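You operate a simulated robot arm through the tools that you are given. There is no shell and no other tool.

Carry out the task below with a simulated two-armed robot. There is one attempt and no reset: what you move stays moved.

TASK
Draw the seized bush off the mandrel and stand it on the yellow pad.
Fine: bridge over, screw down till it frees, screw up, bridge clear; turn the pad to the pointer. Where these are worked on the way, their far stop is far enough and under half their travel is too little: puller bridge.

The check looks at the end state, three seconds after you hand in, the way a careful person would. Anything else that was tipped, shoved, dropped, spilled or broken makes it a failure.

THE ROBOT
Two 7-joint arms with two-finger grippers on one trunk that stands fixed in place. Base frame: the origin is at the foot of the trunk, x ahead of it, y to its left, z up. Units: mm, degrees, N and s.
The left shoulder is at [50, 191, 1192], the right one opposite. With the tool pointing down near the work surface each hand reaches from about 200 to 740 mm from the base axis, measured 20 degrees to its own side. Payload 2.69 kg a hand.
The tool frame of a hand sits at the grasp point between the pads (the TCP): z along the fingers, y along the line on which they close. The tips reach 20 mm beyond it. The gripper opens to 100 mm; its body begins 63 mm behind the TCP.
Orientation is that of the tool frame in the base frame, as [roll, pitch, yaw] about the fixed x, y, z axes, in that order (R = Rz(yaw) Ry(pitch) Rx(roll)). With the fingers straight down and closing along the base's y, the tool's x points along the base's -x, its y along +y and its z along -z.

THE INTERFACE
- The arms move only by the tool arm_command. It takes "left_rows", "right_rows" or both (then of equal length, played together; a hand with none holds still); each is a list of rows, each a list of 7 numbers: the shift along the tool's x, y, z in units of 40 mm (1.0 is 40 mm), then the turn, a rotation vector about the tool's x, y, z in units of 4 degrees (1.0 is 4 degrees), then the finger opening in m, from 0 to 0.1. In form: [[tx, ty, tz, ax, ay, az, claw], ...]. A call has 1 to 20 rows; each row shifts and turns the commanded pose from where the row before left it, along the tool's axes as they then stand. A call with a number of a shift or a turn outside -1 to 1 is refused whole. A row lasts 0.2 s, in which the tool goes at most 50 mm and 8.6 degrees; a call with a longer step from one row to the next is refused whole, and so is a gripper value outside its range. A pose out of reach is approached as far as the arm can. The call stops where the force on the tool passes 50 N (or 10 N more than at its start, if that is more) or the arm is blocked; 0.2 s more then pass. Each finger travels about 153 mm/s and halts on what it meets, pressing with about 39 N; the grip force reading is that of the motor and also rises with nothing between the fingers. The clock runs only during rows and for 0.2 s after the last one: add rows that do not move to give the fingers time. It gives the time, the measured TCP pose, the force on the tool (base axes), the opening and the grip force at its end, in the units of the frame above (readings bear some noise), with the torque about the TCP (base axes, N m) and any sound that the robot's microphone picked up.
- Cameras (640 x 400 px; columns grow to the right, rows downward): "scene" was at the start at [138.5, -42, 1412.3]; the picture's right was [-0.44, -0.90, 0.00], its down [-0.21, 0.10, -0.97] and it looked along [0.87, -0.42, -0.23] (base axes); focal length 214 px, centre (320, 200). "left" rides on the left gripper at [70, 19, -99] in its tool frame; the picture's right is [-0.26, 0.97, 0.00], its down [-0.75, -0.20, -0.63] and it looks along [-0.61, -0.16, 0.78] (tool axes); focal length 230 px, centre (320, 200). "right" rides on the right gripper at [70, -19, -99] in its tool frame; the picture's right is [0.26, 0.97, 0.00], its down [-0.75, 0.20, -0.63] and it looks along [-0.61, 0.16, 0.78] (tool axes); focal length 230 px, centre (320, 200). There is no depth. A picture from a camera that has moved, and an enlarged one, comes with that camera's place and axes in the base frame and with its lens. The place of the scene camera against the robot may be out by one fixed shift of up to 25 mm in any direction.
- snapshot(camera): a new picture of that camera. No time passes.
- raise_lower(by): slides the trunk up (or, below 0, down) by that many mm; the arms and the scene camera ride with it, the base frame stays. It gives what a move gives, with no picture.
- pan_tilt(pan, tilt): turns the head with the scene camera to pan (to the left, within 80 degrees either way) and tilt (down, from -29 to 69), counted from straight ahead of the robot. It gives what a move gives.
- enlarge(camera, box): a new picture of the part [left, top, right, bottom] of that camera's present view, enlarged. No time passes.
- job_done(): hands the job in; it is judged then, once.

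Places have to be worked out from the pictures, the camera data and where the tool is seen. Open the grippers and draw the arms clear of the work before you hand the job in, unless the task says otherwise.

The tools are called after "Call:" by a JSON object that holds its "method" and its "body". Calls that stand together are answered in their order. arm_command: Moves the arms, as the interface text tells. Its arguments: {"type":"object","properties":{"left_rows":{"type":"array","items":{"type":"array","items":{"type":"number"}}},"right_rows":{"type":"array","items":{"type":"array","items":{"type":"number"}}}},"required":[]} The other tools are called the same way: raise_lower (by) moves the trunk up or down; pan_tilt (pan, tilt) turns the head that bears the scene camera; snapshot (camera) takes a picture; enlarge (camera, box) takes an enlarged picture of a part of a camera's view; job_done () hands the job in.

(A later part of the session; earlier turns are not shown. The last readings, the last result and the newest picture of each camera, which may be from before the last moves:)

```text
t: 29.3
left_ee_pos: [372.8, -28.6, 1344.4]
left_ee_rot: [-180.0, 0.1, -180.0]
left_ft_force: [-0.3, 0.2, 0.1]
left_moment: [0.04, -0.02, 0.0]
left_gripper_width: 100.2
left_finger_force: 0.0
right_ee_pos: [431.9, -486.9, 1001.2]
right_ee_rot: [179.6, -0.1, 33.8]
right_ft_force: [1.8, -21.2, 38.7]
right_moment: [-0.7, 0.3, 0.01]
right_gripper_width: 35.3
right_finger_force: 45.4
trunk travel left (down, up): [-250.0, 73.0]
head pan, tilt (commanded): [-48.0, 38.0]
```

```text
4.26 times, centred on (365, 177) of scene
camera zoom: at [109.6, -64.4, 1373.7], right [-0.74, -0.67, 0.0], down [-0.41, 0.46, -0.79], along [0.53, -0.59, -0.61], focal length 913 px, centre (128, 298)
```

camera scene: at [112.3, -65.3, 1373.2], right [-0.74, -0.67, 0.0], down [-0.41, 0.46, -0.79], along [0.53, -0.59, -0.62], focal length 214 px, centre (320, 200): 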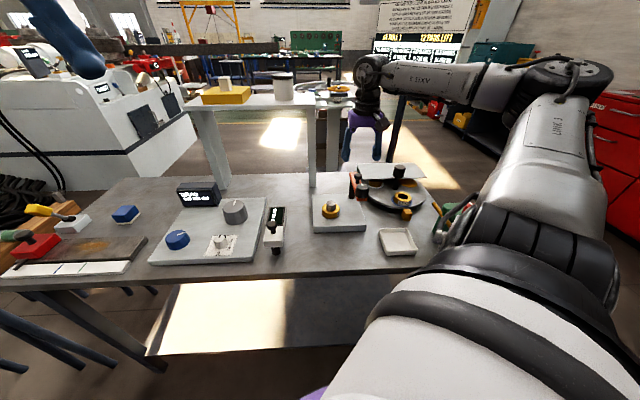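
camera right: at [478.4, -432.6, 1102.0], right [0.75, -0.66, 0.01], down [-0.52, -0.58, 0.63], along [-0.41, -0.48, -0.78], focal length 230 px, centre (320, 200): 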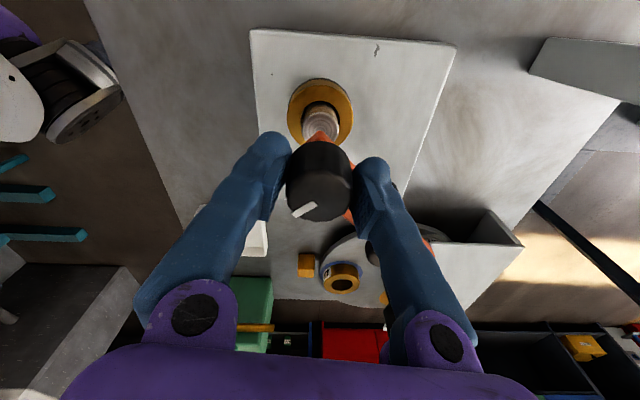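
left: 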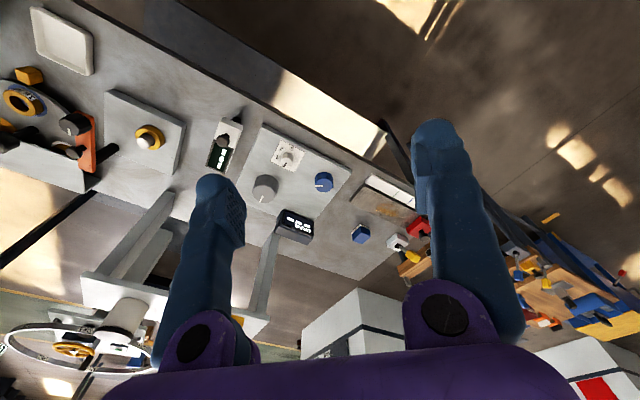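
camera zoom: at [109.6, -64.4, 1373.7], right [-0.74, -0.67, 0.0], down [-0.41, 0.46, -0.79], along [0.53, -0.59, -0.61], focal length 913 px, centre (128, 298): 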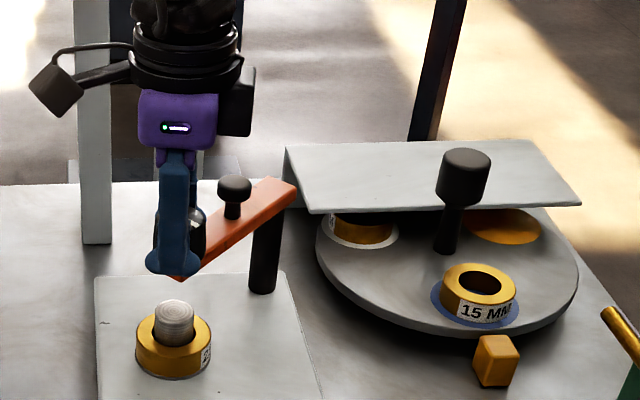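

Now the force is +39 N upward, so the knob did not actually sink that much; I raise 3.5 mm and shift 2.5 mm toward −y to take the load off. Then I look closely under the bridge for the screw tip.

Call:
{"method": "arm_command", "body": {"right_rows": [[-0.035, 0.052, -0.0875, 0, 0, 0, 0.025]]}}

Call:
{"method": "enlarge", "body": {"camera": "scene", "box": [310, 170, 370, 222]}}

Call:
{"method": "enlarge", "body": {"camera": "right", "box": [260, 60, 380, 240]}}

```text
t: 29.7
left_ee_pos: [373.8, -30.4, 1342.1]
left_ee_rot: [180.0, 0.1, -179.9]
left_ft_force: [0.8, 0.2, 0.5]
left_moment: [0.01, 0.01, -0.01]
left_gripper_width: 100.2
left_finger_force: 0.0
right_ee_pos: [430.7, -486.6, 1002.8]
right_ee_rot: [-180.0, -0.1, 33.9]
right_ft_force: [5.9, -7.7, 14.6]
right_moment: [0.33, -1.16, 0.02]
right_gripper_width: 35.2
right_finger_force: 45.6
trunk travel left (down, up): [-250.0, 73.0]
head pan, tilt (commanded): [-48.0, 38.0]
```

```text
7.69 times, centred on (340, 196) of scene
camera zoom: at [111.7, -64.9, 1372.9], right [-0.74, -0.67, 0.0], down [-0.41, 0.46, -0.79], along [0.53, -0.59, -0.62], focal length 1650 px, centre (166, 231)
```

zoom: 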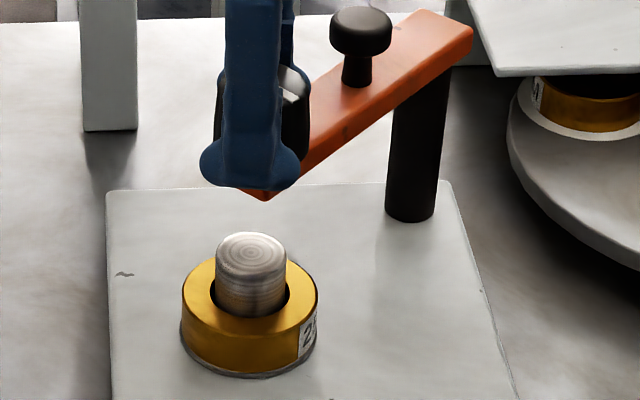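

```text
2.22 times, centred on (320, 150) of right
camera zoom: at [478.5, -433.6, 1102.0], right [0.75, -0.66, 0.0], down [-0.51, -0.59, 0.63], along [-0.41, -0.47, -0.78], focal length 511 px, centre (320, 311)
```

zoom: 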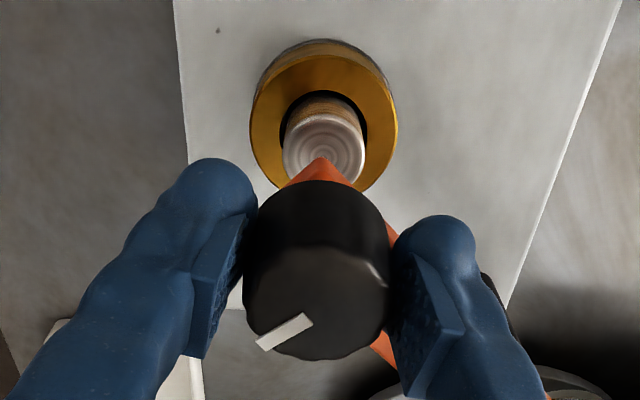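

No screw tip is visible from here and nothing has freed yet after 96°. I unload a bit more and go on clockwise another 44° at constant height.

Call:
{"method": "arm_command", "body": {"right_rows": [[0.003, 0.032, -0.05, 0, 0, 0, 0.025], [0, 0, 0, 0, 0, 1, 0.025], [0, 0, 0, 0, 0, 1, 0.025], [0, 0, 0, 0, 0, 1, 0.025], [0, 0, 0, 0, 0, 1, 0.025], [0, 0, 0, 0, 0, 1, 0.025], [0, 0, 0, 0, 0, 1, 0.025]]}}

Call:
{"method": "enlarge", "body": {"camera": "scene", "box": [310, 170, 370, 222]}}

```text
t: 31.3
left_ee_pos: [378.5, -29.2, 1341.3]
left_ee_rot: [180.0, -0.2, -179.8]
left_ft_force: [-1.4, 0.0, -0.7]
left_moment: [-0.01, -0.01, -0.01]
left_gripper_width: 100.0
left_finger_force: 0.1
right_ee_pos: [431.2, -489.4, 1002.3]
right_ee_rot: [-179.7, 0.4, 10.0]
right_ft_force: [-3.0, 22.2, -28.4]
right_moment: [0.17, -0.05, -0.04]
right_gripper_width: 35.5
right_finger_force: 44.9
trunk travel left (down, up): [-250.0, 73.0]
head pan, tilt (commanded): [-48.0, 38.0]
```

```text
7.69 times, centred on (340, 196) of scene
camera zoom: at [113.9, -64.9, 1372.9], right [-0.74, -0.67, 0.0], down [-0.41, 0.46, -0.79], along [0.53, -0.59, -0.62], focal length 1650 px, centre (166, 231)
```

zoom: 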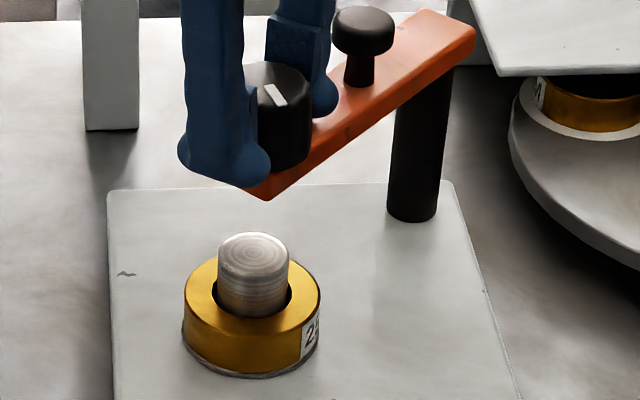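

The vertical force swings with angle, so I check with the right camera how the knob sits in the fingers.

Call:
{"method": "enlarge", "body": {"camera": "right", "box": [240, 60, 400, 240]}}

Call:
{"method": "snapshot", "body": {"camera": "left"}}

```text
2.22 times, centred on (320, 150) of right
camera zoom: at [498.2, -458.3, 1101.5], right [0.42, -0.91, -0.01], down [-0.7, -0.33, 0.63], along [-0.58, -0.26, -0.77], focal length 511 px, centre (320, 311)
```

zoom: 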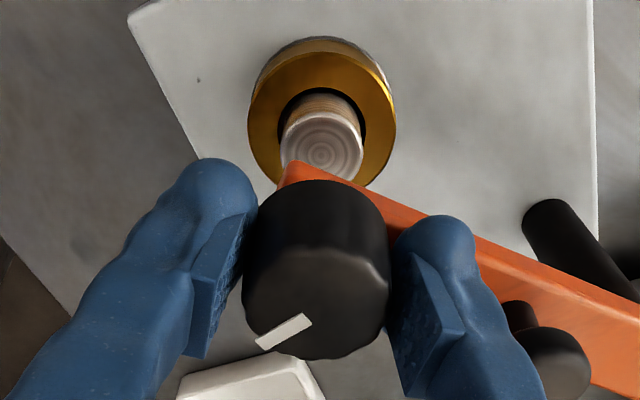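

```text
taken
camera left: at [308.0, -11.7, 1441.4], right [0.26, 0.97, 0.0], down [0.75, -0.2, 0.63], along [0.61, -0.16, -0.78], focal length 230 px, centre (320, 200)
```

left: 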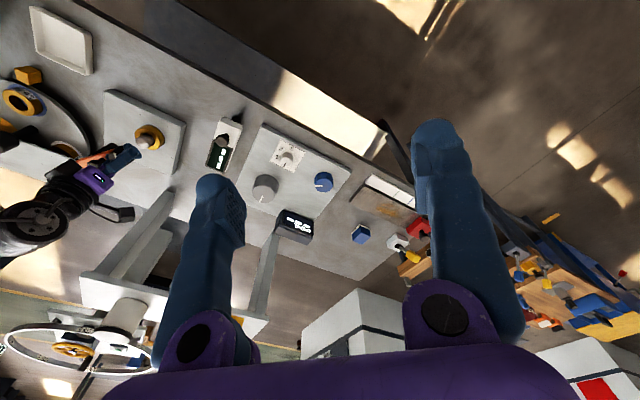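

The knob sits the same in the fingers. I ease the command 2 mm down and 1.5 mm toward +y, then turn another 24° clockwise.

Call:
{"method": "arm_command", "body": {"right_rows": [[0.0065, -0.037, 0.05, 0, 0, 0, 0.025], [0, 0, 0, 0, 0, 1, 0.025], [0, 0, 0, 0, 0, 1, 0.025], [0, 0, 0, 0, 0, 1, 0.025], [0, 0, 0, 0, 0, 1, 0.025], [0, 0, 0, 0, 0, 1, 0.025], [0, 0, 0, 0, 0, 1, 0.025]]}}

```text
t: 32.9
left_ee_pos: [376.1, -31.0, 1341.7]
left_ee_rot: [-179.9, 0.1, -179.9]
left_ft_force: [0.0, 0.9, -0.2]
left_moment: [-0.03, -0.02, 0.03]
left_gripper_width: 99.9
left_finger_force: 0.0
right_ee_pos: [433.3, -488.5, 1001.1]
right_ee_rot: [-179.9, -0.1, -14.1]
right_ft_force: [1.5, 2.4, -10.8]
right_moment: [-0.2, -0.24, 0.01]
right_gripper_width: 35.4
right_finger_force: 45.0
trunk travel left (down, up): [-250.0, 73.0]
head pan, tilt (commanded): [-48.0, 38.0]
```

Forces are small again at yaw −14° (144° turned so far). I keep turning 60° more.

Call:
{"method": "arm_command", "body": {"right_rows": [[0, 0, 0.02, 0, 0, 1, 0.025], [0, 0, 0, 0, 0, 1, 0.025], [0, 0, 0, 0, 0, 1, 0.025], [0, 0, 0, 0, 0, 1, 0.025], [0, 0, 0, 0, 0, 1, 0.025], [0, 0, 0, 0, 0, 1, 0.025], [0, 0, 0, 0, 0, 1, 0.025], [0, 0, 0, 0, 0, 1, 0.025], [0, 0, 0, 0, 0, 1, 0.025], [0, 0, 0, 0, 0, 1, 0.025], [0, 0, 0, 0, 0, 1, 0.025], [0, 0, 0, 0, 0, 1, 0.025], [0, 0, 0, 0, 0, 1, 0.025], [0, 0, 0, 0, 0, 1, 0.025], [0, 0, 0, 0, 0, 1, 0.025]]}}

Call:
{"method": "enlarge", "body": {"camera": "scene", "box": [310, 160, 390, 222]}}

Call:
{"method": "snapshot", "body": {"camera": "right"}}

```text
t: 36.1
left_ee_pos: [373.8, -30.7, 1343.3]
left_ee_rot: [-179.9, 0.1, -179.8]
left_ft_force: [-1.1, 0.1, -0.1]
left_moment: [0.01, 0.02, -0.02]
left_gripper_width: 100.1
left_finger_force: 0.1
right_ee_pos: [432.0, -488.9, 1003.3]
right_ee_rot: [-179.8, -0.2, -74.1]
right_ft_force: [0.0, -20.4, 17.7]
right_moment: [-0.41, 0.03, 0.01]
right_gripper_width: 35.3
right_finger_force: 44.4
trunk travel left (down, up): [-250.0, 73.0]
head pan, tilt (commanded): [-48.0, 38.0]
```

```text
6.45 times, centred on (350, 191) of scene
camera zoom: at [110.9, -66.3, 1373.3], right [-0.74, -0.67, 0.0], down [-0.41, 0.46, -0.79], along [0.53, -0.58, -0.62], focal length 1384 px, centre (126, 258)
```

zoom: 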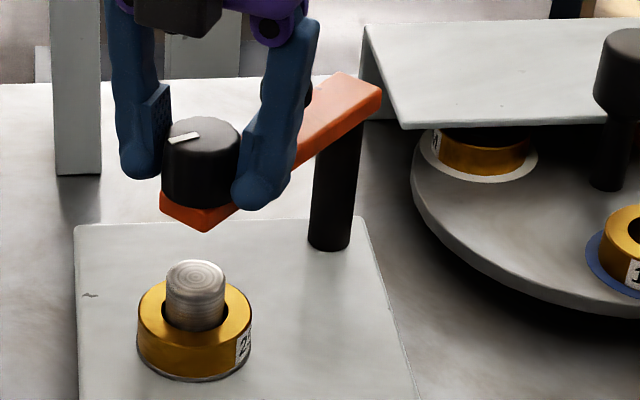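

```text
taken
camera right: at [468.5, -552.1, 1102.4], right [-0.86, -0.51, 0.0], down [-0.4, 0.67, 0.63], along [-0.32, 0.54, -0.78], focal length 230 px, centre (320, 200)
```

right: 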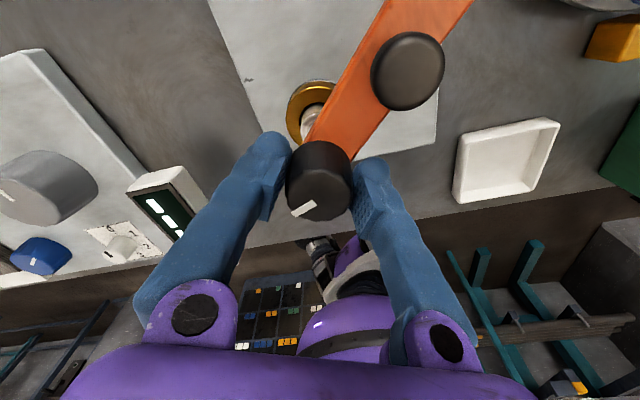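

The wrist still has range (yaw −74°, 204° turned). I ease the load and continue clockwise 72°.

Call:
{"method": "arm_command", "body": {"right_rows": [[0.024, 0.007, -0.03, 0, 0, 0, 0.025], [0, 0, 0, 0, 0, 1, 0.025], [0, 0, 0, 0, 0, 1, 0.025], [0, 0, 0, 0, 0, 1, 0.025], [0, 0, 0, 0, 0, 1, 0.025], [0, 0, 0, 0, 0, 1, 0.025], [0, 0, 0, 0, 0, 1, 0.025], [0, 0, 0, 0, 0, 1, 0.025], [0, 0, 0, 0, 0, 1, 0.025], [0, 0, 0, 0, 0, 1, 0.025], [0, 0, 0, 0, 0, 1, 0.025], [0, 0, 0, 0, 0, 1, 0.025], [0, 0, 0, 0, 0, 1, 0.025], [0, 0, 0, 0, 0, 1, 0.025], [0, 0, 0, 0, 0, 1, 0.025], [0, 0, 0, 0, 0, 1, 0.025], [0, 0, 0, 0, 0, 1, 0.025], [0, 0, 0, 0, 0, 1, 0.025], [0, 0, 0, 0, 0, 1, 0.025]]}}

Call:
{"method": "enlarge", "body": {"camera": "scene", "box": [310, 160, 390, 222]}}

Call:
{"method": "snapshot", "body": {"camera": "right"}}

```text
t: 40.1
left_ee_pos: [374.4, -30.1, 1343.9]
left_ee_rot: [179.9, -0.1, -179.9]
left_ft_force: [-0.3, 0.3, 0.6]
left_moment: [0.04, -0.05, 0.01]
left_gripper_width: 100.0
left_finger_force: 0.1
right_ee_pos: [431.7, -489.4, 1001.6]
right_ee_rot: [179.9, 0.0, -146.0]
right_ft_force: [-8.6, -0.9, -5.8]
right_moment: [0.09, -0.04, -0.04]
right_gripper_width: 35.2
right_finger_force: 45.3
trunk travel left (down, up): [-250.0, 73.0]
head pan, tilt (commanded): [-48.0, 38.0]
```

```text
6.45 times, centred on (350, 191) of scene
camera zoom: at [111.8, -66.1, 1373.2], right [-0.74, -0.67, 0.0], down [-0.41, 0.46, -0.79], along [0.53, -0.58, -0.62], focal length 1384 px, centre (126, 258)
```

zoom: 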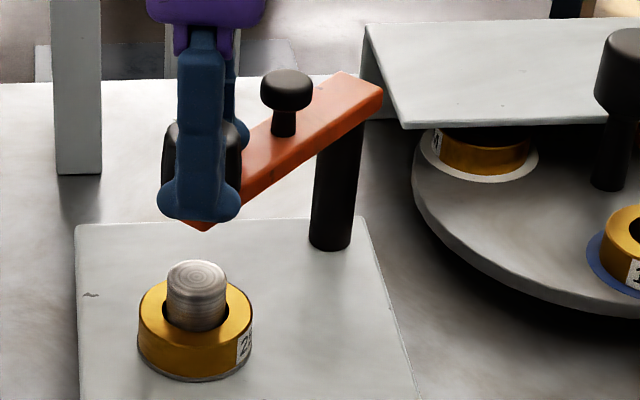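

```text
taken
camera right: at [383.8, -544.2, 1102.1], right [-0.75, 0.66, 0.0], down [0.51, 0.58, 0.63], along [0.41, 0.48, -0.78], focal length 230 px, centre (320, 200)
```

right: 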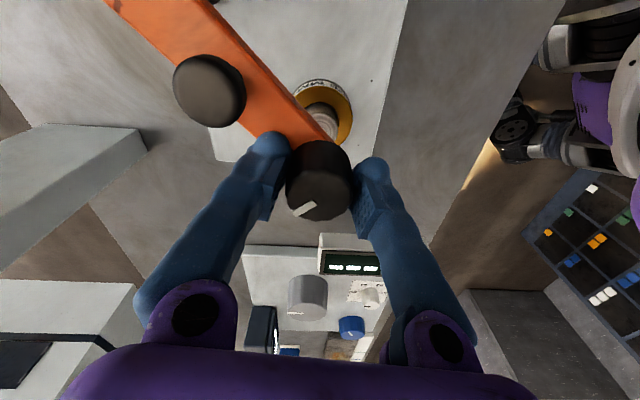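

Total 276° turned, still free and no sound. I go on clockwise.

Call:
{"method": "arm_command", "body": {"right_rows": [[0, 0, 0, 0, 0, 1, 0.025], [0, 0, 0, 0, 0, 1, 0.025], [0, 0, 0, 0, 0, 1, 0.025], [0, 0, 0, 0, 0, 1, 0.025], [0, 0, 0, 0, 0, 1, 0.025], [0, 0, 0, 0, 0, 1, 0.025], [0, 0, 0, 0, 0, 1, 0.025], [0, 0, 0, 0, 0, 1, 0.025]]}}

Call:
{"method": "enlarge", "body": {"camera": "right", "box": [240, 60, 400, 240]}}

```text
t: 41.9
left_ee_pos: [375.8, -31.5, 1343.6]
left_ee_rot: [-179.9, 0.0, -179.9]
left_ft_force: [-0.2, 0.1, 0.0]
left_moment: [0.0, -0.02, 0.03]
left_gripper_width: 100.3
left_finger_force: 0.0
right_ee_pos: [429.5, -488.3, 1001.6]
right_ee_rot: [179.8, 0.0, -178.1]
right_ft_force: [-15.8, 8.6, -18.4]
right_moment: [0.06, -0.07, 0.03]
right_gripper_width: 35.2
right_finger_force: 44.9
trunk travel left (down, up): [-250.0, 73.0]
head pan, tilt (commanded): [-48.0, 38.0]
```

```text
2.22 times, centred on (320, 150) of right
camera zoom: at [362.1, -510.0, 1102.4], right [-0.29, 0.96, 0.0], down [0.74, 0.22, 0.63], along [0.6, 0.19, -0.78], focal length 511 px, centre (320, 311)
```

zoom: 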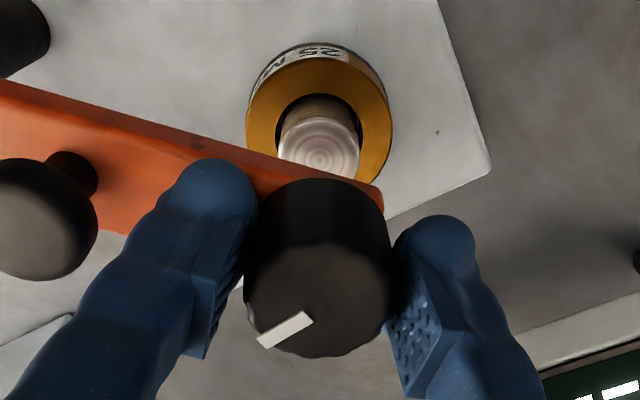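

308° turned, the label on this bush reads "25 MM". I ease the load and keep turning.

Call:
{"method": "arm_command", "body": {"right_rows": [[0.0375, 0.0125, 0.0375, 0, 0, 0, 0.025], [0, 0, 0, 0, 0, 1, 0.025], [0, 0, 0, 0, 0, 1, 0.025], [0, 0, 0, 0, 0, 1, 0.025], [0, 0, 0, 0, 0, 1, 0.025], [0, 0, 0, 0, 0, 1, 0.025], [0, 0, 0, 0, 0, 1, 0.025], [0, 0, 0, 0, 0, 1, 0.025], [0, 0, 0, 0, 0, 1, 0.025], [0, 0, 0, 0, 0, 1, 0.025], [0, 0, 0, 0, 0, 1, 0.025], [0, 0, 0, 0, 0, 1, 0.025]]}}

Call:
{"method": "enlarge", "body": {"camera": "scene", "box": [310, 160, 390, 222]}}

```text
t: 42.7
left_ee_pos: [372.7, -29.2, 1344.4]
left_ee_rot: [-180.0, 0.1, -179.9]
left_ft_force: [-0.4, -0.3, 0.4]
left_moment: [0.04, -0.02, 0.0]
left_gripper_width: 100.0
left_finger_force: 0.0
right_ee_pos: [430.5, -488.5, 1002.2]
right_ee_rot: [178.3, 0.1, 175.8]
right_ft_force: [0.2, 17.3, 13.9]
right_moment: [0.27, 1.31, 0.01]
right_gripper_width: 35.3
right_finger_force: 44.8
right hand out of reach, approached as far as the arm can: row 3
trunk travel left (down, up): [-250.0, 73.0]
head pan, tilt (commanded): [-48.0, 38.0]
stopped in row 3 (right hand): the force on the tool passed its limit at 59 N (the readings are from after the stop); the commanded pose is now the measured one
```

```text
6.45 times, centred on (350, 191) of scene
camera zoom: at [110.5, -64.4, 1374.1], right [-0.74, -0.67, 0.0], down [-0.41, 0.46, -0.79], along [0.53, -0.59, -0.61], focal length 1384 px, centre (126, 258)
```

zoom: 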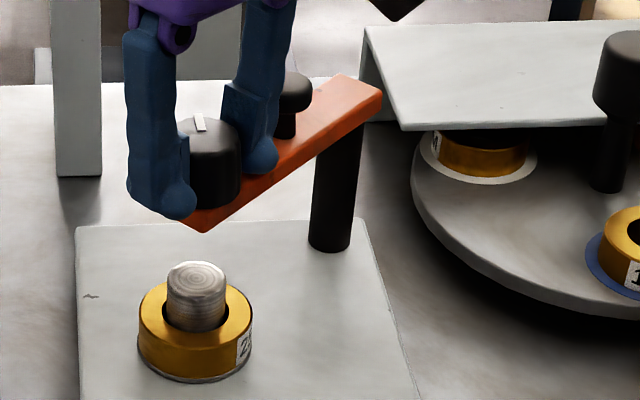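

The wrist reached its limit after about 314° and nothing freed yet, so I re-grip: open a little, lift above the knob and turn the hand back.

Call:
{"method": "arm_command", "body": {"right_rows": [[0, 0, 0, 0, 0, -0.5, 0.04], [0, 0, 0, 0, 0, -0.5, 0.046], [0, 0, -0.5, 0, 0, 0, 0.046], [0, 0, -0.5, 0, 0, 0, 0.046], [0, 0, 0, 0, 0, -1, 0.06], [0, 0, 0, 0, 0, -1, 0.06], [0, 0, 0, 0, 0, -1, 0.06], [0, 0, 0, 0, 0, -1, 0.06], [0, 0, 0, 0, 0, -1, 0.06], [0, 0, 0, 0, 0, -1, 0.06], [0, 0, 0, 0, 0, -1, 0.06], [0, 0, 0, 0, 0, -1, 0.06], [0, 0, 0, 0, 0, -1, 0.06], [0, 0, 0, 0, 0, -1, 0.06], [0, 0, 0, 0, 0, -1, 0.06], [0, 0, 0, 0, 0, -1, 0.06], [0, 0, 0, 0, 0, -1, 0.06], [0, 0, 0, 0, 0, -1, 0.06], [0, 0, 0, 0, 0, -1, 0.06], [0, 0, 0, 0, 0, -1, 0.06]]}}

Call:
{"method": "snapshot", "body": {"camera": "right"}}

Call:
{"method": "enlarge", "body": {"camera": "scene", "box": [310, 160, 390, 222]}}

```text
t: 46.9
left_ee_pos: [376.2, -29.7, 1343.5]
left_ee_rot: [-180.0, 0.0, -179.9]
left_ft_force: [1.1, -0.7, -0.5]
left_moment: [-0.02, 0.03, 0.02]
left_gripper_width: 99.8
left_finger_force: 0.0
right_ee_pos: [430.2, -492.4, 1040.0]
right_ee_rot: [179.5, 1.4, -116.2]
right_ft_force: [0.1, 0.2, 0.8]
right_moment: [-0.01, -0.04, -0.01]
right_gripper_width: 60.0
right_finger_force: 0.0
trunk travel left (down, up): [-250.0, 73.0]
head pan, tilt (commanded): [-48.0, 38.0]
```

```text
taken
camera right: at [416.7, -567.0, 1137.5], right [-0.98, 0.19, 0.0], down [0.15, 0.75, 0.65], along [0.12, 0.64, -0.76], focal length 230 px, centre (320, 200)
```

right: 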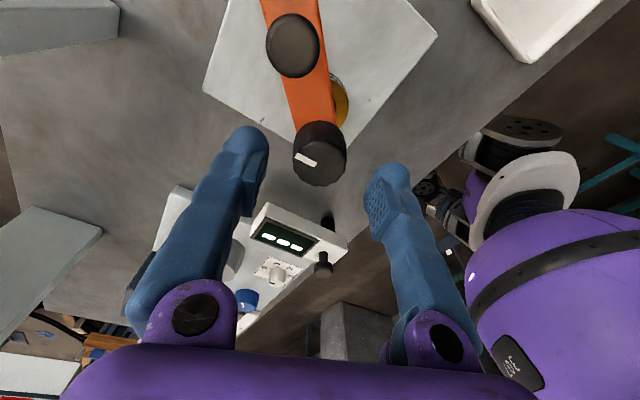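

```text
6.45 times, centred on (350, 191) of scene
camera zoom: at [112.3, -65.4, 1373.2], right [-0.74, -0.67, 0.0], down [-0.41, 0.46, -0.79], along [0.53, -0.59, -0.62], focal length 1384 px, centre (126, 258)
```

zoom: 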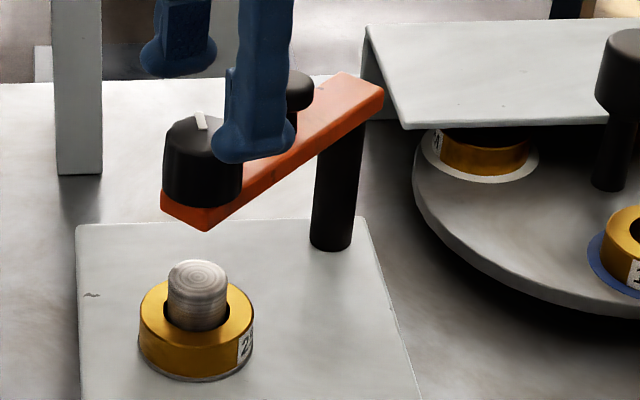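

The hand is clear above the knob. I correct the small tilt and keep turning back counter-clockwise.

Call:
{"method": "arm_command", "body": {"right_rows": [[0, 0, 0, 0.125, 0.35, 0, 0.06], [0, 0, 0, 0, 0, -1, 0.06], [0, 0, 0, 0, 0, -1, 0.06], [0, 0, 0, 0, 0, -1, 0.06], [0, 0, 0, 0, 0, -1, 0.06], [0, 0, 0, 0, 0, -1, 0.06], [0, 0, 0, 0, 0, -1, 0.06], [0, 0, 0, 0, 0, -1, 0.06], [0, 0, 0, 0, 0, -1, 0.06], [0, 0, 0, 0, 0, -1, 0.06], [0, 0, 0, 0, 0, -1, 0.06], [0, 0, 0, 0, 0, -1, 0.06], [0, 0, 0, 0, 0, -1, 0.06], [0, 0, 0, 0, 0, -1, 0.06], [0, 0, 0, 0, 0, -1, 0.06], [0, 0, 0, 0, 0, -1, 0.06], [0, 0, 0, 0, 0, -1, 0.06], [0, 0, 0, 0, 0, -1, 0.06], [0, 0, 0, 0, 0, -1, 0.06], [0, 0, 0, 0, 0, -1, 0.06]]}}

```text
t: 51.1
left_ee_pos: [375.4, -30.0, 1342.2]
left_ee_rot: [180.0, 0.1, -179.9]
left_ft_force: [0.4, 0.4, 0.7]
left_moment: [0.03, 0.0, -0.01]
left_gripper_width: 99.8
left_finger_force: 0.2
right_ee_pos: [431.3, -492.6, 1040.2]
right_ee_rot: [179.9, -0.1, -40.2]
right_ft_force: [0.5, -0.5, 0.4]
right_moment: [-0.03, -0.02, -0.01]
right_gripper_width: 59.9
right_finger_force: 0.0
trunk travel left (down, up): [-250.0, 73.0]
head pan, tilt (commanded): [-48.0, 38.0]
```

The tilt is corrected (yaw −40°). I continue back in two more calls.

Call:
{"method": "arm_command", "body": {"right_rows": [[0, 0, 0, 0, 0, -1, 0.06], [0, 0, 0, 0, 0, -1, 0.06], [0, 0, 0, 0, 0, -1, 0.06], [0, 0, 0, 0, 0, -1, 0.06], [0, 0, 0, 0, 0, -1, 0.06], [0, 0, 0, 0, 0, -1, 0.06], [0, 0, 0, 0, 0, -1, 0.06], [0, 0, 0, 0, 0, -1, 0.06], [0, 0, 0, 0, 0, -1, 0.06], [0, 0, 0, 0, 0, -1, 0.06], [0, 0, 0, 0, 0, -1, 0.06], [0, 0, 0, 0, 0, -1, 0.06], [0, 0, 0, 0, 0, -1, 0.06], [0, 0, 0, 0, 0, -1, 0.06], [0, 0, 0, 0, 0, -1, 0.06], [0, 0, 0, 0, 0, -1, 0.06], [0, 0, 0, 0, 0, -1, 0.06], [0, 0, 0, 0, 0, -1, 0.06], [0, 0, 0, 0, 0, -1, 0.06], [0, 0, 0, 0, 0, -1, 0.06]]}}

Call:
{"method": "arm_command", "body": {"right_rows": [[0, 0, 0, 0, 0, -1, 0.06], [0, 0, 0, 0, 0, -1, 0.06], [0, 0, 0, 0, 0, -1, 0.06], [0, 0, 0, 0, 0, -1, 0.06], [0, 0, 0, 0, 0, -1, 0.06], [0, 0, 0, 0, 0, -1, 0.06], [0, 0, 0, 0, 0, -1, 0.06], [0, 0, 0, 0, 0, -1, 0.06], [0, 0, 0, 0, 0, -1, 0.06], [0, 0, 0, 0, 0, -1, 0.06], [0, 0, 0, 0, 0, -1, 0.06], [0, 0, 0, 0, 0, -1, 0.06], [0, 0, 0, 0, 0, -1, 0.06], [0, 0, 0, 0, 0, -1, 0.06], [0, 0, 0, 0, 0, -1, 0.06], [0, 0, 0, 0, 0, -1, 0.06], [0, 0, 0, 0, 0, -1, 0.06], [0, 0, 0, 0, 0, -1, 0.06], [0, 0, 0, 0, 0, -1, 0.06], [0, 0, 0, 0, 0, -1, 0.06]]}}

Call:
{"method": "snapshot", "body": {"camera": "right"}}

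Call:
{"method": "enlarge", "body": {"camera": "right", "box": [240, 60, 400, 240]}}

```text
t: 55.3
left_ee_pos: [375.3, -28.9, 1343.4]
left_ee_rot: [-180.0, 0.0, -179.8]
left_ft_force: [-0.1, -0.1, 0.3]
left_moment: [0.04, 0.01, -0.01]
left_gripper_width: 99.8
left_finger_force: 0.1
right_ee_pos: [430.5, -493.2, 1039.4]
right_ee_rot: [-179.9, 0.1, 39.8]
right_ft_force: [-0.8, -1.0, 0.5]
right_moment: [0.02, 0.0, 0.0]
right_gripper_width: 59.8
right_finger_force: 0.1
trunk travel left (down, up): [-250.0, 73.0]
head pan, tilt (commanded): [-48.0, 38.0]
```

```text
t: 59.5
left_ee_pos: [374.5, -29.1, 1342.6]
left_ee_rot: [-179.9, 0.0, -179.8]
left_ft_force: [1.0, 0.9, 1.0]
left_moment: [0.0, 0.01, 0.02]
left_gripper_width: 100.0
left_finger_force: 0.0
right_ee_pos: [429.9, -492.6, 1040.5]
right_ee_rot: [-180.0, 0.0, 119.8]
right_ft_force: [-0.7, 0.0, -0.4]
right_moment: [0.02, -0.01, -0.01]
right_gripper_width: 59.9
right_finger_force: 0.0
trunk travel left (down, up): [-250.0, 73.0]
head pan, tilt (commanded): [-48.0, 38.0]
```

```text
taken
camera right: at [380.2, -442.3, 1139.5], right [0.71, 0.7, 0.0], down [0.55, -0.55, 0.63], along [0.44, -0.45, -0.78], focal length 230 px, centre (320, 200)
```

right: 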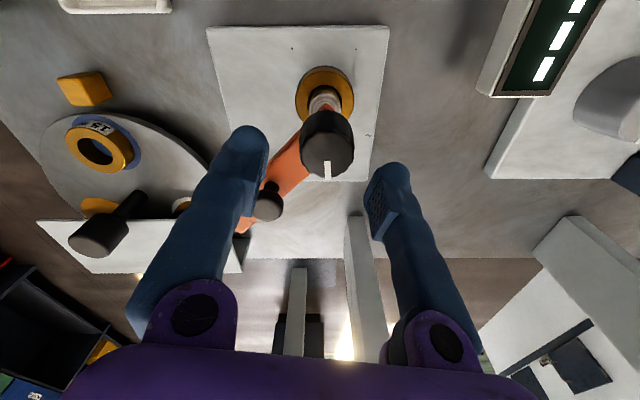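

```text
2.22 times, centred on (320, 150) of right
camera zoom: at [380.2, -442.3, 1139.5], right [0.71, 0.7, 0.0], down [0.55, -0.55, 0.63], along [0.44, -0.45, -0.78], focal length 511 px, centre (320, 311)
```

zoom: 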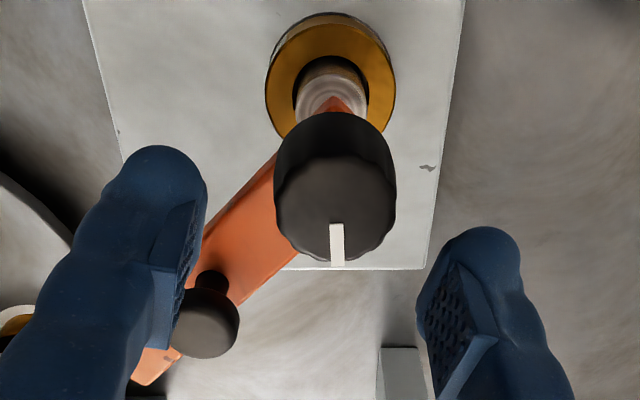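

The knob centre from the gripped poses is about [431.3, -488.5]. I centre on it, descend, grip again and resume clockwise.

Call:
{"method": "arm_command", "body": {"right_rows": [[0.076, 0.079, 0, 0, 0, 0, 0.06], [0, 0, 0.5, 0, 0, 0, 0.06], [0, 0, 0.44, 0, 0, 0, 0.06], [0, 0, 0, 0, 0, 0, 0.03], [0, 0, 0, 0, 0, 0, 0.025], [0, 0, 0, 0, 0, 0, 0.025], [0, 0, 0, 0, 0, 1, 0.025], [0, 0, 0, 0, 0, 1, 0.025], [0, 0, 0, 0, 0, 1, 0.025], [0, 0, 0, 0, 0, 1, 0.025], [0, 0, 0, 0, 0, 1, 0.025], [0, 0, 0, 0, 0, 1, 0.025]]}}

Call:
{"method": "enlarge", "body": {"camera": "right", "box": [240, 60, 400, 240]}}

```text
t: 62.1
left_ee_pos: [375.2, -30.7, 1342.5]
left_ee_rot: [179.9, 0.1, -179.9]
left_ft_force: [-0.3, 0.0, 0.0]
left_moment: [0.0, 0.0, 0.01]
left_gripper_width: 100.1
left_finger_force: 0.0
right_ee_pos: [431.6, -488.9, 1002.5]
right_ee_rot: [-179.9, 0.1, 95.7]
right_ft_force: [-1.2, -1.5, -3.3]
right_moment: [-0.16, 0.08, 0.71]
right_gripper_width: 35.7
right_finger_force: 45.8
trunk travel left (down, up): [-250.0, 73.0]
head pan, tilt (commanded): [-48.0, 38.0]
```

```text
2.22 times, centred on (320, 150) of right
camera zoom: at [407.1, -422.4, 1101.6], right [0.94, 0.35, 0.0], down [0.27, -0.73, 0.63], along [0.22, -0.59, -0.78], focal length 511 px, centre (320, 311)
```

zoom: 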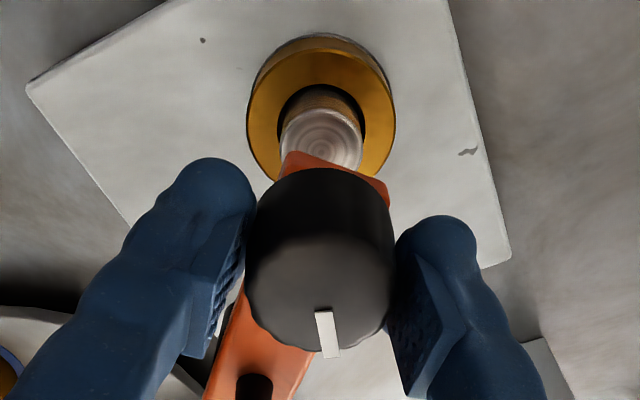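

Now a resisting torque of 0.7 N·m appears: the screw has begun to press. I continue in small steps and watch the mark for slip.

Call:
{"method": "arm_command", "body": {"right_rows": [[0, 0, 0, 0, 0, 1, 0.02], [0, 0, 0, 0, 0, 1, 0.02], [0, 0, 0, 0, 0, 1, 0.02]]}}

Call:
{"method": "enlarge", "body": {"camera": "right", "box": [240, 60, 400, 240]}}

Call:
{"method": "enlarge", "body": {"camera": "scene", "box": [310, 160, 390, 222]}}

```text
t: 62.9
left_ee_pos: [375.3, -30.8, 1343.6]
left_ee_rot: [180.0, 0.0, -179.9]
left_ft_force: [0.3, 0.6, 0.9]
left_moment: [0.03, 0.04, 0.01]
left_gripper_width: 100.0
left_finger_force: 0.1
right_ee_pos: [431.5, -488.5, 1002.3]
right_ee_rot: [180.0, 0.1, 83.7]
right_ft_force: [-5.7, -0.4, 0.8]
right_moment: [-0.12, 0.09, 0.37]
right_gripper_width: 35.6
right_finger_force: 44.8
trunk travel left (down, up): [-250.0, 73.0]
head pan, tilt (commanded): [-48.0, 38.0]
```

```text
2.22 times, centred on (320, 150) of right
camera zoom: at [421.5, -418.3, 1102.2], right [0.99, 0.15, 0.0], down [0.12, -0.77, 0.63], along [0.09, -0.62, -0.78], focal length 511 px, centre (320, 311)
```

zoom: 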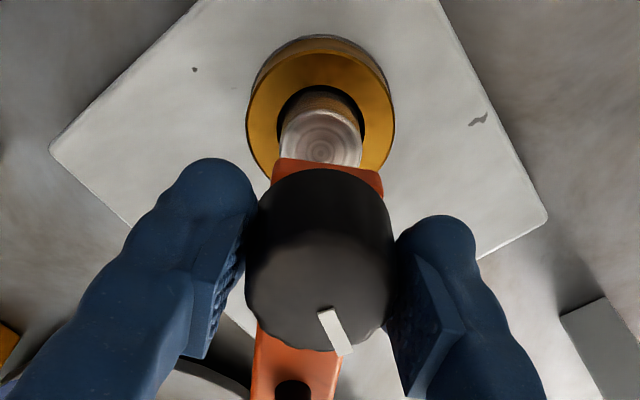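

```text
6.45 times, centred on (350, 191) of scene
camera zoom: at [111.6, -65.3, 1373.3], right [-0.74, -0.67, 0.0], down [-0.41, 0.46, -0.79], along [0.53, -0.59, -0.62], focal length 1384 px, centre (126, 258)
```

zoom: 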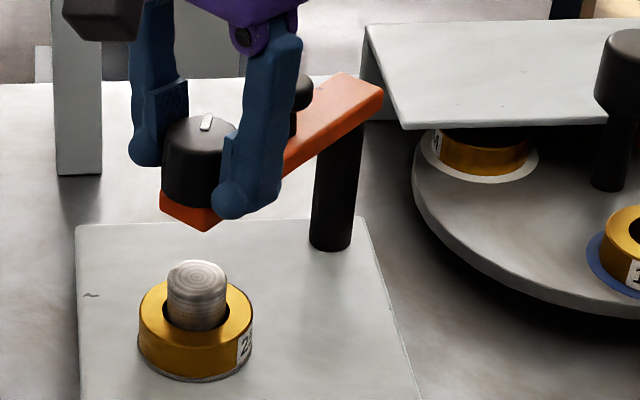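

The mark now shifts inside the grip: the knob stopped near 334° of total turn while the fingers slip. I look closely at the knob and bush for any change.

Call:
{"method": "enlarge", "body": {"camera": "scene", "box": [325, 172, 365, 222]}}

Call:
{"method": "enlarge", "body": {"camera": "left", "box": [70, 80, 190, 200]}}

```text
8.00 times, centred on (345, 197) of scene
camera zoom: at [111.6, -65.3, 1373.3], right [-0.74, -0.67, 0.0], down [-0.41, 0.46, -0.79], along [0.53, -0.59, -0.62], focal length 1716 px, centre (120, 224)
```

zoom: 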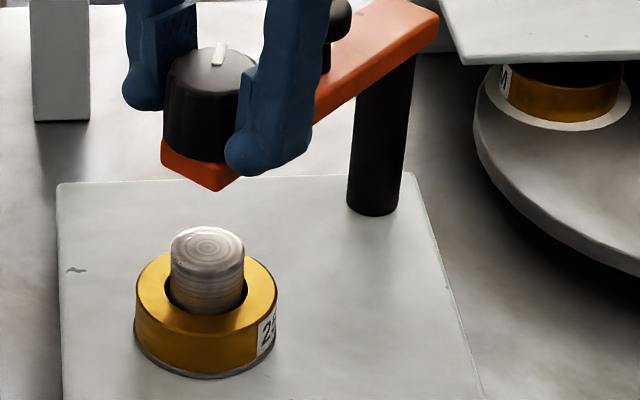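

```text
3.33 times, centred on (130, 140) of left
camera zoom: at [305.5, -12.2, 1442.4], right [0.26, 0.97, 0.0], down [0.75, -0.2, 0.63], along [0.61, -0.16, -0.78], focal length 767 px, centre (953, 400)
```

zoom: 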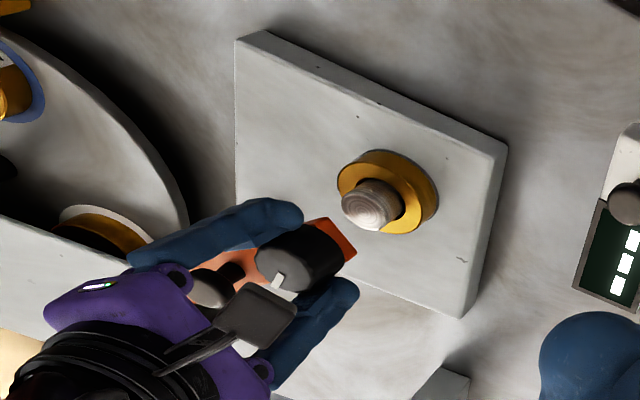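

Nothing visible under the bar, and the bush looks unchanged. I press a little further clockwise against the resistance to be sure it is the end of the screw, watching torque and any sound.

Call:
{"method": "arm_command", "body": {"right_rows": [[0, 0, 0, 0, 0, 0, 0], [0, 0, 0, 0, 0, 1, 0], [0, 0, 0, 0, 0, 1, 0], [0, 0, 0, 0, 0, 1, 0]]}}

Call:
{"method": "enlarge", "body": {"camera": "right", "box": [240, 60, 400, 240]}}

```text
t: 63.9
left_ee_pos: [374.0, -28.9, 1342.3]
left_ee_rot: [180.0, 0.0, -180.0]
left_ft_force: [0.4, -0.3, -0.1]
left_moment: [0.01, 0.01, 0.0]
left_gripper_width: 99.9
left_finger_force: 0.1
right_ee_pos: [431.2, -490.4, 1003.2]
right_ee_rot: [179.9, 0.1, 71.7]
right_ft_force: [-6.1, 0.2, 1.9]
right_moment: [-0.08, 0.14, 0.76]
right_gripper_width: 35.6
right_finger_force: 45.0
trunk travel left (down, up): [-250.0, 73.0]
head pan, tilt (commanded): [-48.0, 38.0]
```

```text
2.22 times, centred on (320, 150) of right
camera zoom: at [436.3, -417.1, 1102.4], right [1.0, -0.06, 0.0], down [-0.05, -0.77, 0.63], along [-0.04, -0.63, -0.78], focal length 511 px, centre (320, 311)
```

zoom: 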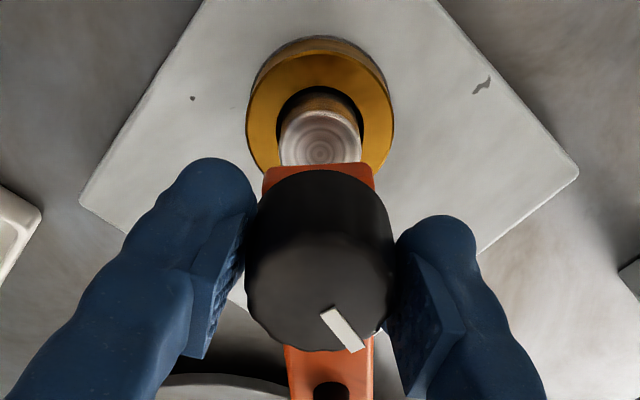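

The knob stays put at about 330° with 0.76 N·m, so this is the screw's bottom stop. Now "screw up": I release, lift, and turn the hand in the air to the low end of its range so one long counter-clockwise stroke is available.

Call:
{"method": "arm_command", "body": {"right_rows": [[0, 0, 0, 0, 0, 0, 0.04], [0, 0, 0, 0, 0, 0, 0.05], [0, 0, -0.5, 0, 0, 0, 0.05], [0, 0, -0.5, 0, 0, 0, 0.05], [0, 0, 0, 0, 0, 1, 0.055], [0, 0, 0, 0, 0, 1, 0.055], [0, 0, 0, 0, 0, 1, 0.055], [0, 0, 0, 0, 0, 1, 0.055], [0, 0, 0, 0, 0, 1, 0.055], [0, 0, 0, 0, 0, 1, 0.055], [0, 0, 0, 0, 0, 1, 0.055], [0, 0, 0, 0, 0, 1, 0.055], [0, 0, 0, 0, 0, 1, 0.055], [0, 0, 0, 0, 0, 1, 0.055], [0, 0, 0, 0, 0, 1, 0.055], [0, 0, 0, 0, 0, 1, 0.055], [0, 0, 0, 0, 0, 1, 0.055], [0, 0, 0, 0, 0, 1, 0.055], [0, 0, 0, 0, 0, 1, 0.055], [0, 0, 0, 0, 0, 1, 0.055]]}}

Call:
{"method": "enlarge", "body": {"camera": "scene", "box": [310, 160, 390, 222]}}

Call:
{"method": "arm_command", "body": {"right_rows": [[0, 0, 0, 0, 0, 1, 0.055], [0, 0, 0, 0, 0, 1, 0.055], [0, 0, 0, 0, 0, 1, 0.055], [0, 0, 0, 0, 0, 1, 0.055], [0, 0, 0, 0, 0, 1, 0.055], [0, 0, 0, 0, 0, 1, 0.055], [0, 0, 0, 0, 0, 1, 0.055], [0, 0, 0, 0, 0, 1, 0.055], [0, 0, 0, 0, 0, 1, 0.055], [0, 0, 0, 0, 0, 1, 0.055], [0, 0, 0, 0, 0, 1, 0.055], [0, 0, 0, 0, 0, 1, 0.055], [0, 0, 0, 0, 0, 1, 0.055], [0, 0, 0, 0, 0, 1, 0.055], [0, 0, 0, 0, 0, 1, 0.055], [0, 0, 0, 0, 0, 1, 0.055], [0, 0, 0, 0, 0, 1, 0.055], [0, 0, 0, 0, 0, 1, 0.055], [0, 0, 0, 0, 0, 1, 0.055], [0, 0, 0, 0, 0, 1, 0.055]]}}

Call:
{"method": "arm_command", "body": {"right_rows": [[0, 0, 0, 0, 0, 1, 0.055], [0, 0, 0, 0, 0, 1, 0.055], [0, 0, 0, 0, 0, 1, 0.055], [0, 0, 0, 0, 0, 1, 0.055], [0, 0, 0, 0, 0, 1, 0.055], [0, 0, 0, 0, 0, 1, 0.055], [0, 0, 0, 0, 0, 1, 0.055], [0, 0, 0, 0, 0, 1, 0.055], [0, 0, 0, 0, 0, 1, 0.055], [0, 0, 0, 0, 0, 1, 0.055], [0, 0, 0, 0, 0, 1, 0.055], [0, 0, 0, 0, 0, 1, 0.055], [0, 0, 0, 0, 0, 1, 0.055], [0, 0, 0, 0, 0, 1, 0.055], [0, 0, 0, 0, 0, 1, 0.055], [0, 0, 0, 0, 0, 1, 0.055], [0, 0, 0, 0, 0, 1, 0.055], [0, 0, 0, 0, 0, 1, 0.055], [0, 0, 0, 0, 0, 1, 0.055], [0, 0, 0, 0, 0, 1, 0.055]]}}

Call:
{"method": "snapshot", "body": {"camera": "right"}}

Call:
{"method": "enlarge", "body": {"camera": "right", "box": [240, 60, 400, 240]}}

```text
t: 68.1
left_ee_pos: [375.9, -28.8, 1343.1]
left_ee_rot: [-179.9, 0.0, -179.8]
left_ft_force: [0.1, -0.4, 0.4]
left_moment: [-0.04, 0.0, 0.02]
left_gripper_width: 99.9
left_finger_force: 0.0
right_ee_pos: [433.0, -488.8, 1040.7]
right_ee_rot: [180.0, -0.1, 7.6]
right_ft_force: [-0.4, -0.2, 0.5]
right_moment: [0.02, -0.03, -0.02]
right_gripper_width: 55.2
right_finger_force: 0.1
trunk travel left (down, up): [-250.0, 73.0]
head pan, tilt (commanded): [-48.0, 38.0]
```

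```text
6.45 times, centred on (350, 191) of scene
camera zoom: at [112.3, -65.2, 1373.2], right [-0.74, -0.67, 0.0], down [-0.41, 0.46, -0.79], along [0.53, -0.59, -0.62], focal length 1384 px, centre (126, 258)
```

zoom: 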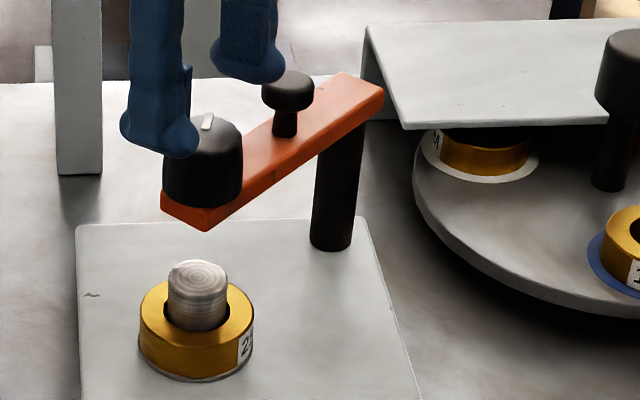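

```text
t: 72.3
left_ee_pos: [374.7, -29.5, 1342.3]
left_ee_rot: [-180.0, 0.0, -180.0]
left_ft_force: [-0.3, 0.3, 0.3]
left_moment: [-0.01, 0.02, -0.02]
left_gripper_width: 99.9
left_finger_force: 0.1
right_ee_pos: [431.7, -487.9, 1042.2]
right_ee_rot: [180.0, -0.1, -72.4]
right_ft_force: [0.1, 1.0, 0.2]
right_moment: [0.02, 0.01, 0.01]
right_gripper_width: 55.0
right_finger_force: 0.0
trunk travel left (down, up): [-250.0, 73.0]
head pan, tilt (commanded): [-48.0, 38.0]
```

```text
t: 76.5
left_ee_pos: [375.3, -30.8, 1343.2]
left_ee_rot: [180.0, 0.0, -179.9]
left_ft_force: [-0.3, 0.2, -0.1]
left_moment: [-0.02, 0.0, -0.03]
left_gripper_width: 100.1
left_finger_force: 0.1
right_ee_pos: [431.2, -489.0, 1041.3]
right_ee_rot: [-180.0, -0.1, -152.3]
right_ft_force: [-0.5, -0.4, 0.0]
right_moment: [-0.02, -0.01, -0.02]
right_gripper_width: 54.7
right_finger_force: 0.1
trunk travel left (down, up): [-250.0, 73.0]
head pan, tilt (commanded): [-48.0, 38.0]
```

```text
taken
camera right: at [379.4, -538.2, 1141.5], right [-0.68, 0.74, 0.0], down [0.57, 0.53, 0.63], along [0.46, 0.43, -0.78], focal length 230 px, centre (320, 200)
```

right: 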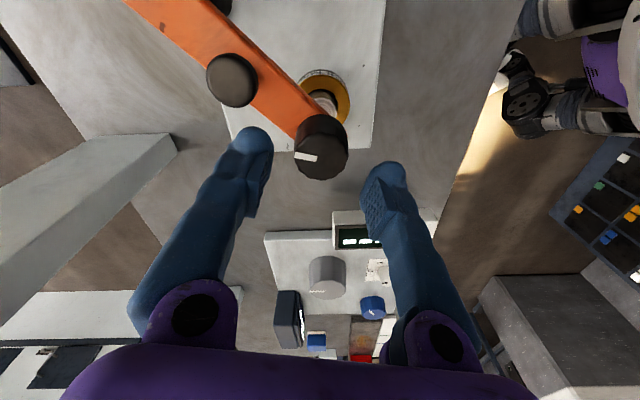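

```text
2.22 times, centred on (320, 150) of right
camera zoom: at [379.4, -538.2, 1141.5], right [-0.68, 0.74, 0.0], down [0.57, 0.53, 0.63], along [0.46, 0.43, -0.78], focal length 511 px, centre (320, 311)
```

zoom: 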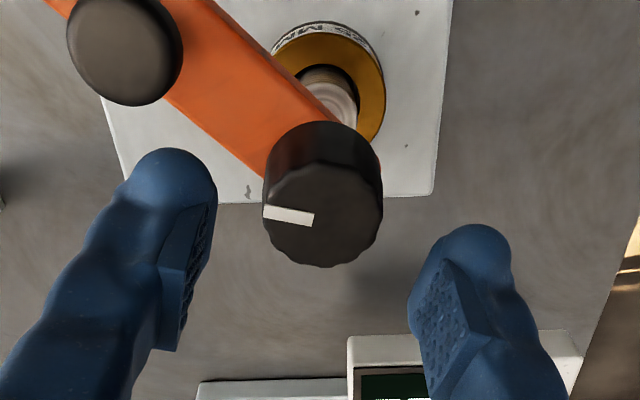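

The mark sits at azimuth −59°, i.e. the screw is at its bottom stop. I turn 12° further, descend, grip and start the counter-clockwise stroke.

Call:
{"method": "arm_command", "body": {"right_rows": [[0, 0, 0, 0, 0, 1, 0.05], [0, 0, 0, 0, 0, 1, 0.05], [0, 0, 0, 0, 0, 1, 0.05], [0.02, 0, 0.5, 0, 0, 0, 0.05], [0, 0, 0.47, 0, 0, 0, 0.05], [0, 0, 0, 0, 0, 0, 0.03], [0, 0, 0, 0, 0, 0, 0.02], [0, 0, 0, 0, 0, 0, 0.02], [0, 0, 0, 0, 0, -1, 0.02], [0, 0, 0, 0, 0, -1, 0.02], [0, 0, 0, 0, 0, -1, 0.02], [0, 0, 0, 0, 0, -1, 0.02], [0, 0, 0, 0, 0, -1, 0.02], [0, 0, 0, 0, 0, -1, 0.02]]}}

Call:
{"method": "enlarge", "body": {"camera": "right", "box": [240, 60, 400, 240]}}

```text
t: 79.5
left_ee_pos: [376.7, -30.3, 1342.2]
left_ee_rot: [-179.9, -0.1, -179.8]
left_ft_force: [-0.2, 0.1, 0.2]
left_moment: [0.0, -0.02, 0.01]
left_gripper_width: 100.1
left_finger_force: 0.1
right_ee_pos: [429.9, -488.4, 1001.9]
right_ee_rot: [179.8, -0.1, -140.2]
right_ft_force: [-1.0, 15.4, -15.0]
right_moment: [0.28, -0.08, -0.01]
right_gripper_width: 36.2
right_finger_force: 45.1
trunk travel left (down, up): [-250.0, 73.0]
head pan, tilt (commanded): [-48.0, 38.0]
```

```text
2.22 times, centred on (320, 150) of right
camera zoom: at [390.4, -548.1, 1101.9], right [-0.82, 0.58, 0.0], down [0.45, 0.63, 0.63], along [0.36, 0.51, -0.78], focal length 511 px, centre (320, 311)
```

zoom: 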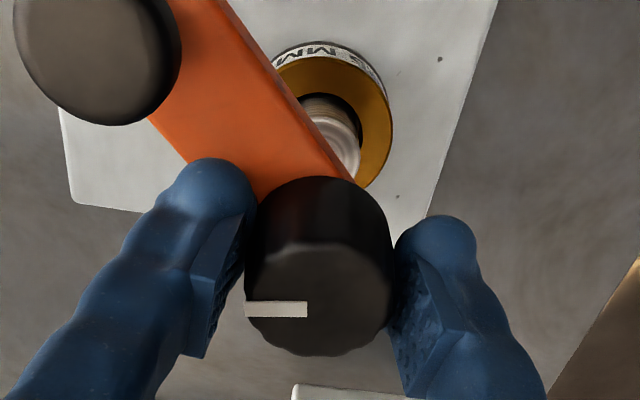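

The knob turns back freely. I continue the counter-clockwise stroke.

Call:
{"method": "arm_command", "body": {"right_rows": [[0, 0, 0.02, 0, 0, -1, 0.02], [0, 0, 0, 0, 0, -1, 0.02], [0, 0, 0, 0, 0, -1, 0.02], [0, 0, 0, 0, 0, -1, 0.02], [0, 0, 0, 0, 0, -1, 0.02], [0, 0, 0, 0, 0, -1, 0.02], [0, 0, 0, 0, 0, -1, 0.02], [0, 0, 0, 0, 0, -1, 0.02], [0, 0, 0, 0, 0, -1, 0.02], [0, 0, 0, 0, 0, -1, 0.02], [0, 0, 0, 0, 0, -1, 0.02], [0, 0, 0, 0, 0, -1, 0.02], [0, 0, 0, 0, 0, -1, 0.02], [0, 0, 0, 0, 0, -1, 0.02], [0, 0, 0, 0, 0, -1, 0.02], [0, 0, 0, 0, 0, -1, 0.02], [0, 0, 0, 0, 0, -1, 0.02], [0, 0, 0, 0, 0, -1, 0.02], [0, 0, 0, 0, 0, -1, 0.02], [0, 0, 0, 0, 0, -1, 0.02]]}}

```text
t: 83.7
left_ee_pos: [376.5, -29.5, 1343.1]
left_ee_rot: [180.0, 0.0, -179.9]
left_ft_force: [0.1, -1.5, 0.4]
left_moment: [-0.02, 0.0, -0.02]
left_gripper_width: 100.0
left_finger_force: 0.0
right_ee_pos: [431.6, -488.5, 1002.1]
right_ee_rot: [179.9, 0.0, -60.1]
right_ft_force: [0.6, 7.6, -5.1]
right_moment: [-0.06, -0.19, -0.02]
right_gripper_width: 35.5
right_finger_force: 44.5
trunk travel left (down, up): [-250.0, 73.0]
head pan, tilt (commanded): [-48.0, 38.0]
```

Free running with small forces (yaw −60°). I continue another 80°.

Call:
{"method": "arm_command", "body": {"right_rows": [[0, 0, 0, 0, 0, -1, 0.02], [0, 0, 0, 0, 0, -1, 0.02], [0, 0, 0, 0, 0, -1, 0.02], [0, 0, 0, 0, 0, -1, 0.02], [0, 0, 0, 0, 0, -1, 0.02], [0, 0, 0, 0, 0, -1, 0.02], [0, 0, 0, 0, 0, -1, 0.02], [0, 0, 0, 0, 0, -1, 0.02], [0, 0, 0, 0, 0, -1, 0.02], [0, 0, 0, 0, 0, -1, 0.02], [0, 0, 0, 0, 0, -1, 0.02], [0, 0, 0, 0, 0, -1, 0.02], [0, 0, 0, 0, 0, -1, 0.02], [0, 0, 0, 0, 0, -1, 0.02], [0, 0, 0, 0, 0, -1, 0.02], [0, 0, 0, 0, 0, -1, 0.02], [0, 0, 0, 0, 0, -1, 0.02], [0, 0, 0, 0, 0, -1, 0.02], [0, 0, 0, 0, 0, -1, 0.02], [0, 0, 0, 0, 0, -1, 0.02]]}}

```text
t: 87.9
left_ee_pos: [375.1, -27.9, 1342.9]
left_ee_rot: [-179.9, -0.1, -179.8]
left_ft_force: [-0.5, -0.8, -0.2]
left_moment: [-0.01, -0.01, 0.0]
left_gripper_width: 99.9
left_finger_force: 0.1
right_ee_pos: [431.1, -487.8, 1003.0]
right_ee_rot: [179.9, 0.0, 19.8]
right_ft_force: [-2.8, 20.6, -9.4]
right_moment: [0.26, 0.34, -0.05]
right_gripper_width: 36.0
right_finger_force: 44.8
trunk travel left (down, up): [-250.0, 73.0]
head pan, tilt (commanded): [-48.0, 38.0]
```

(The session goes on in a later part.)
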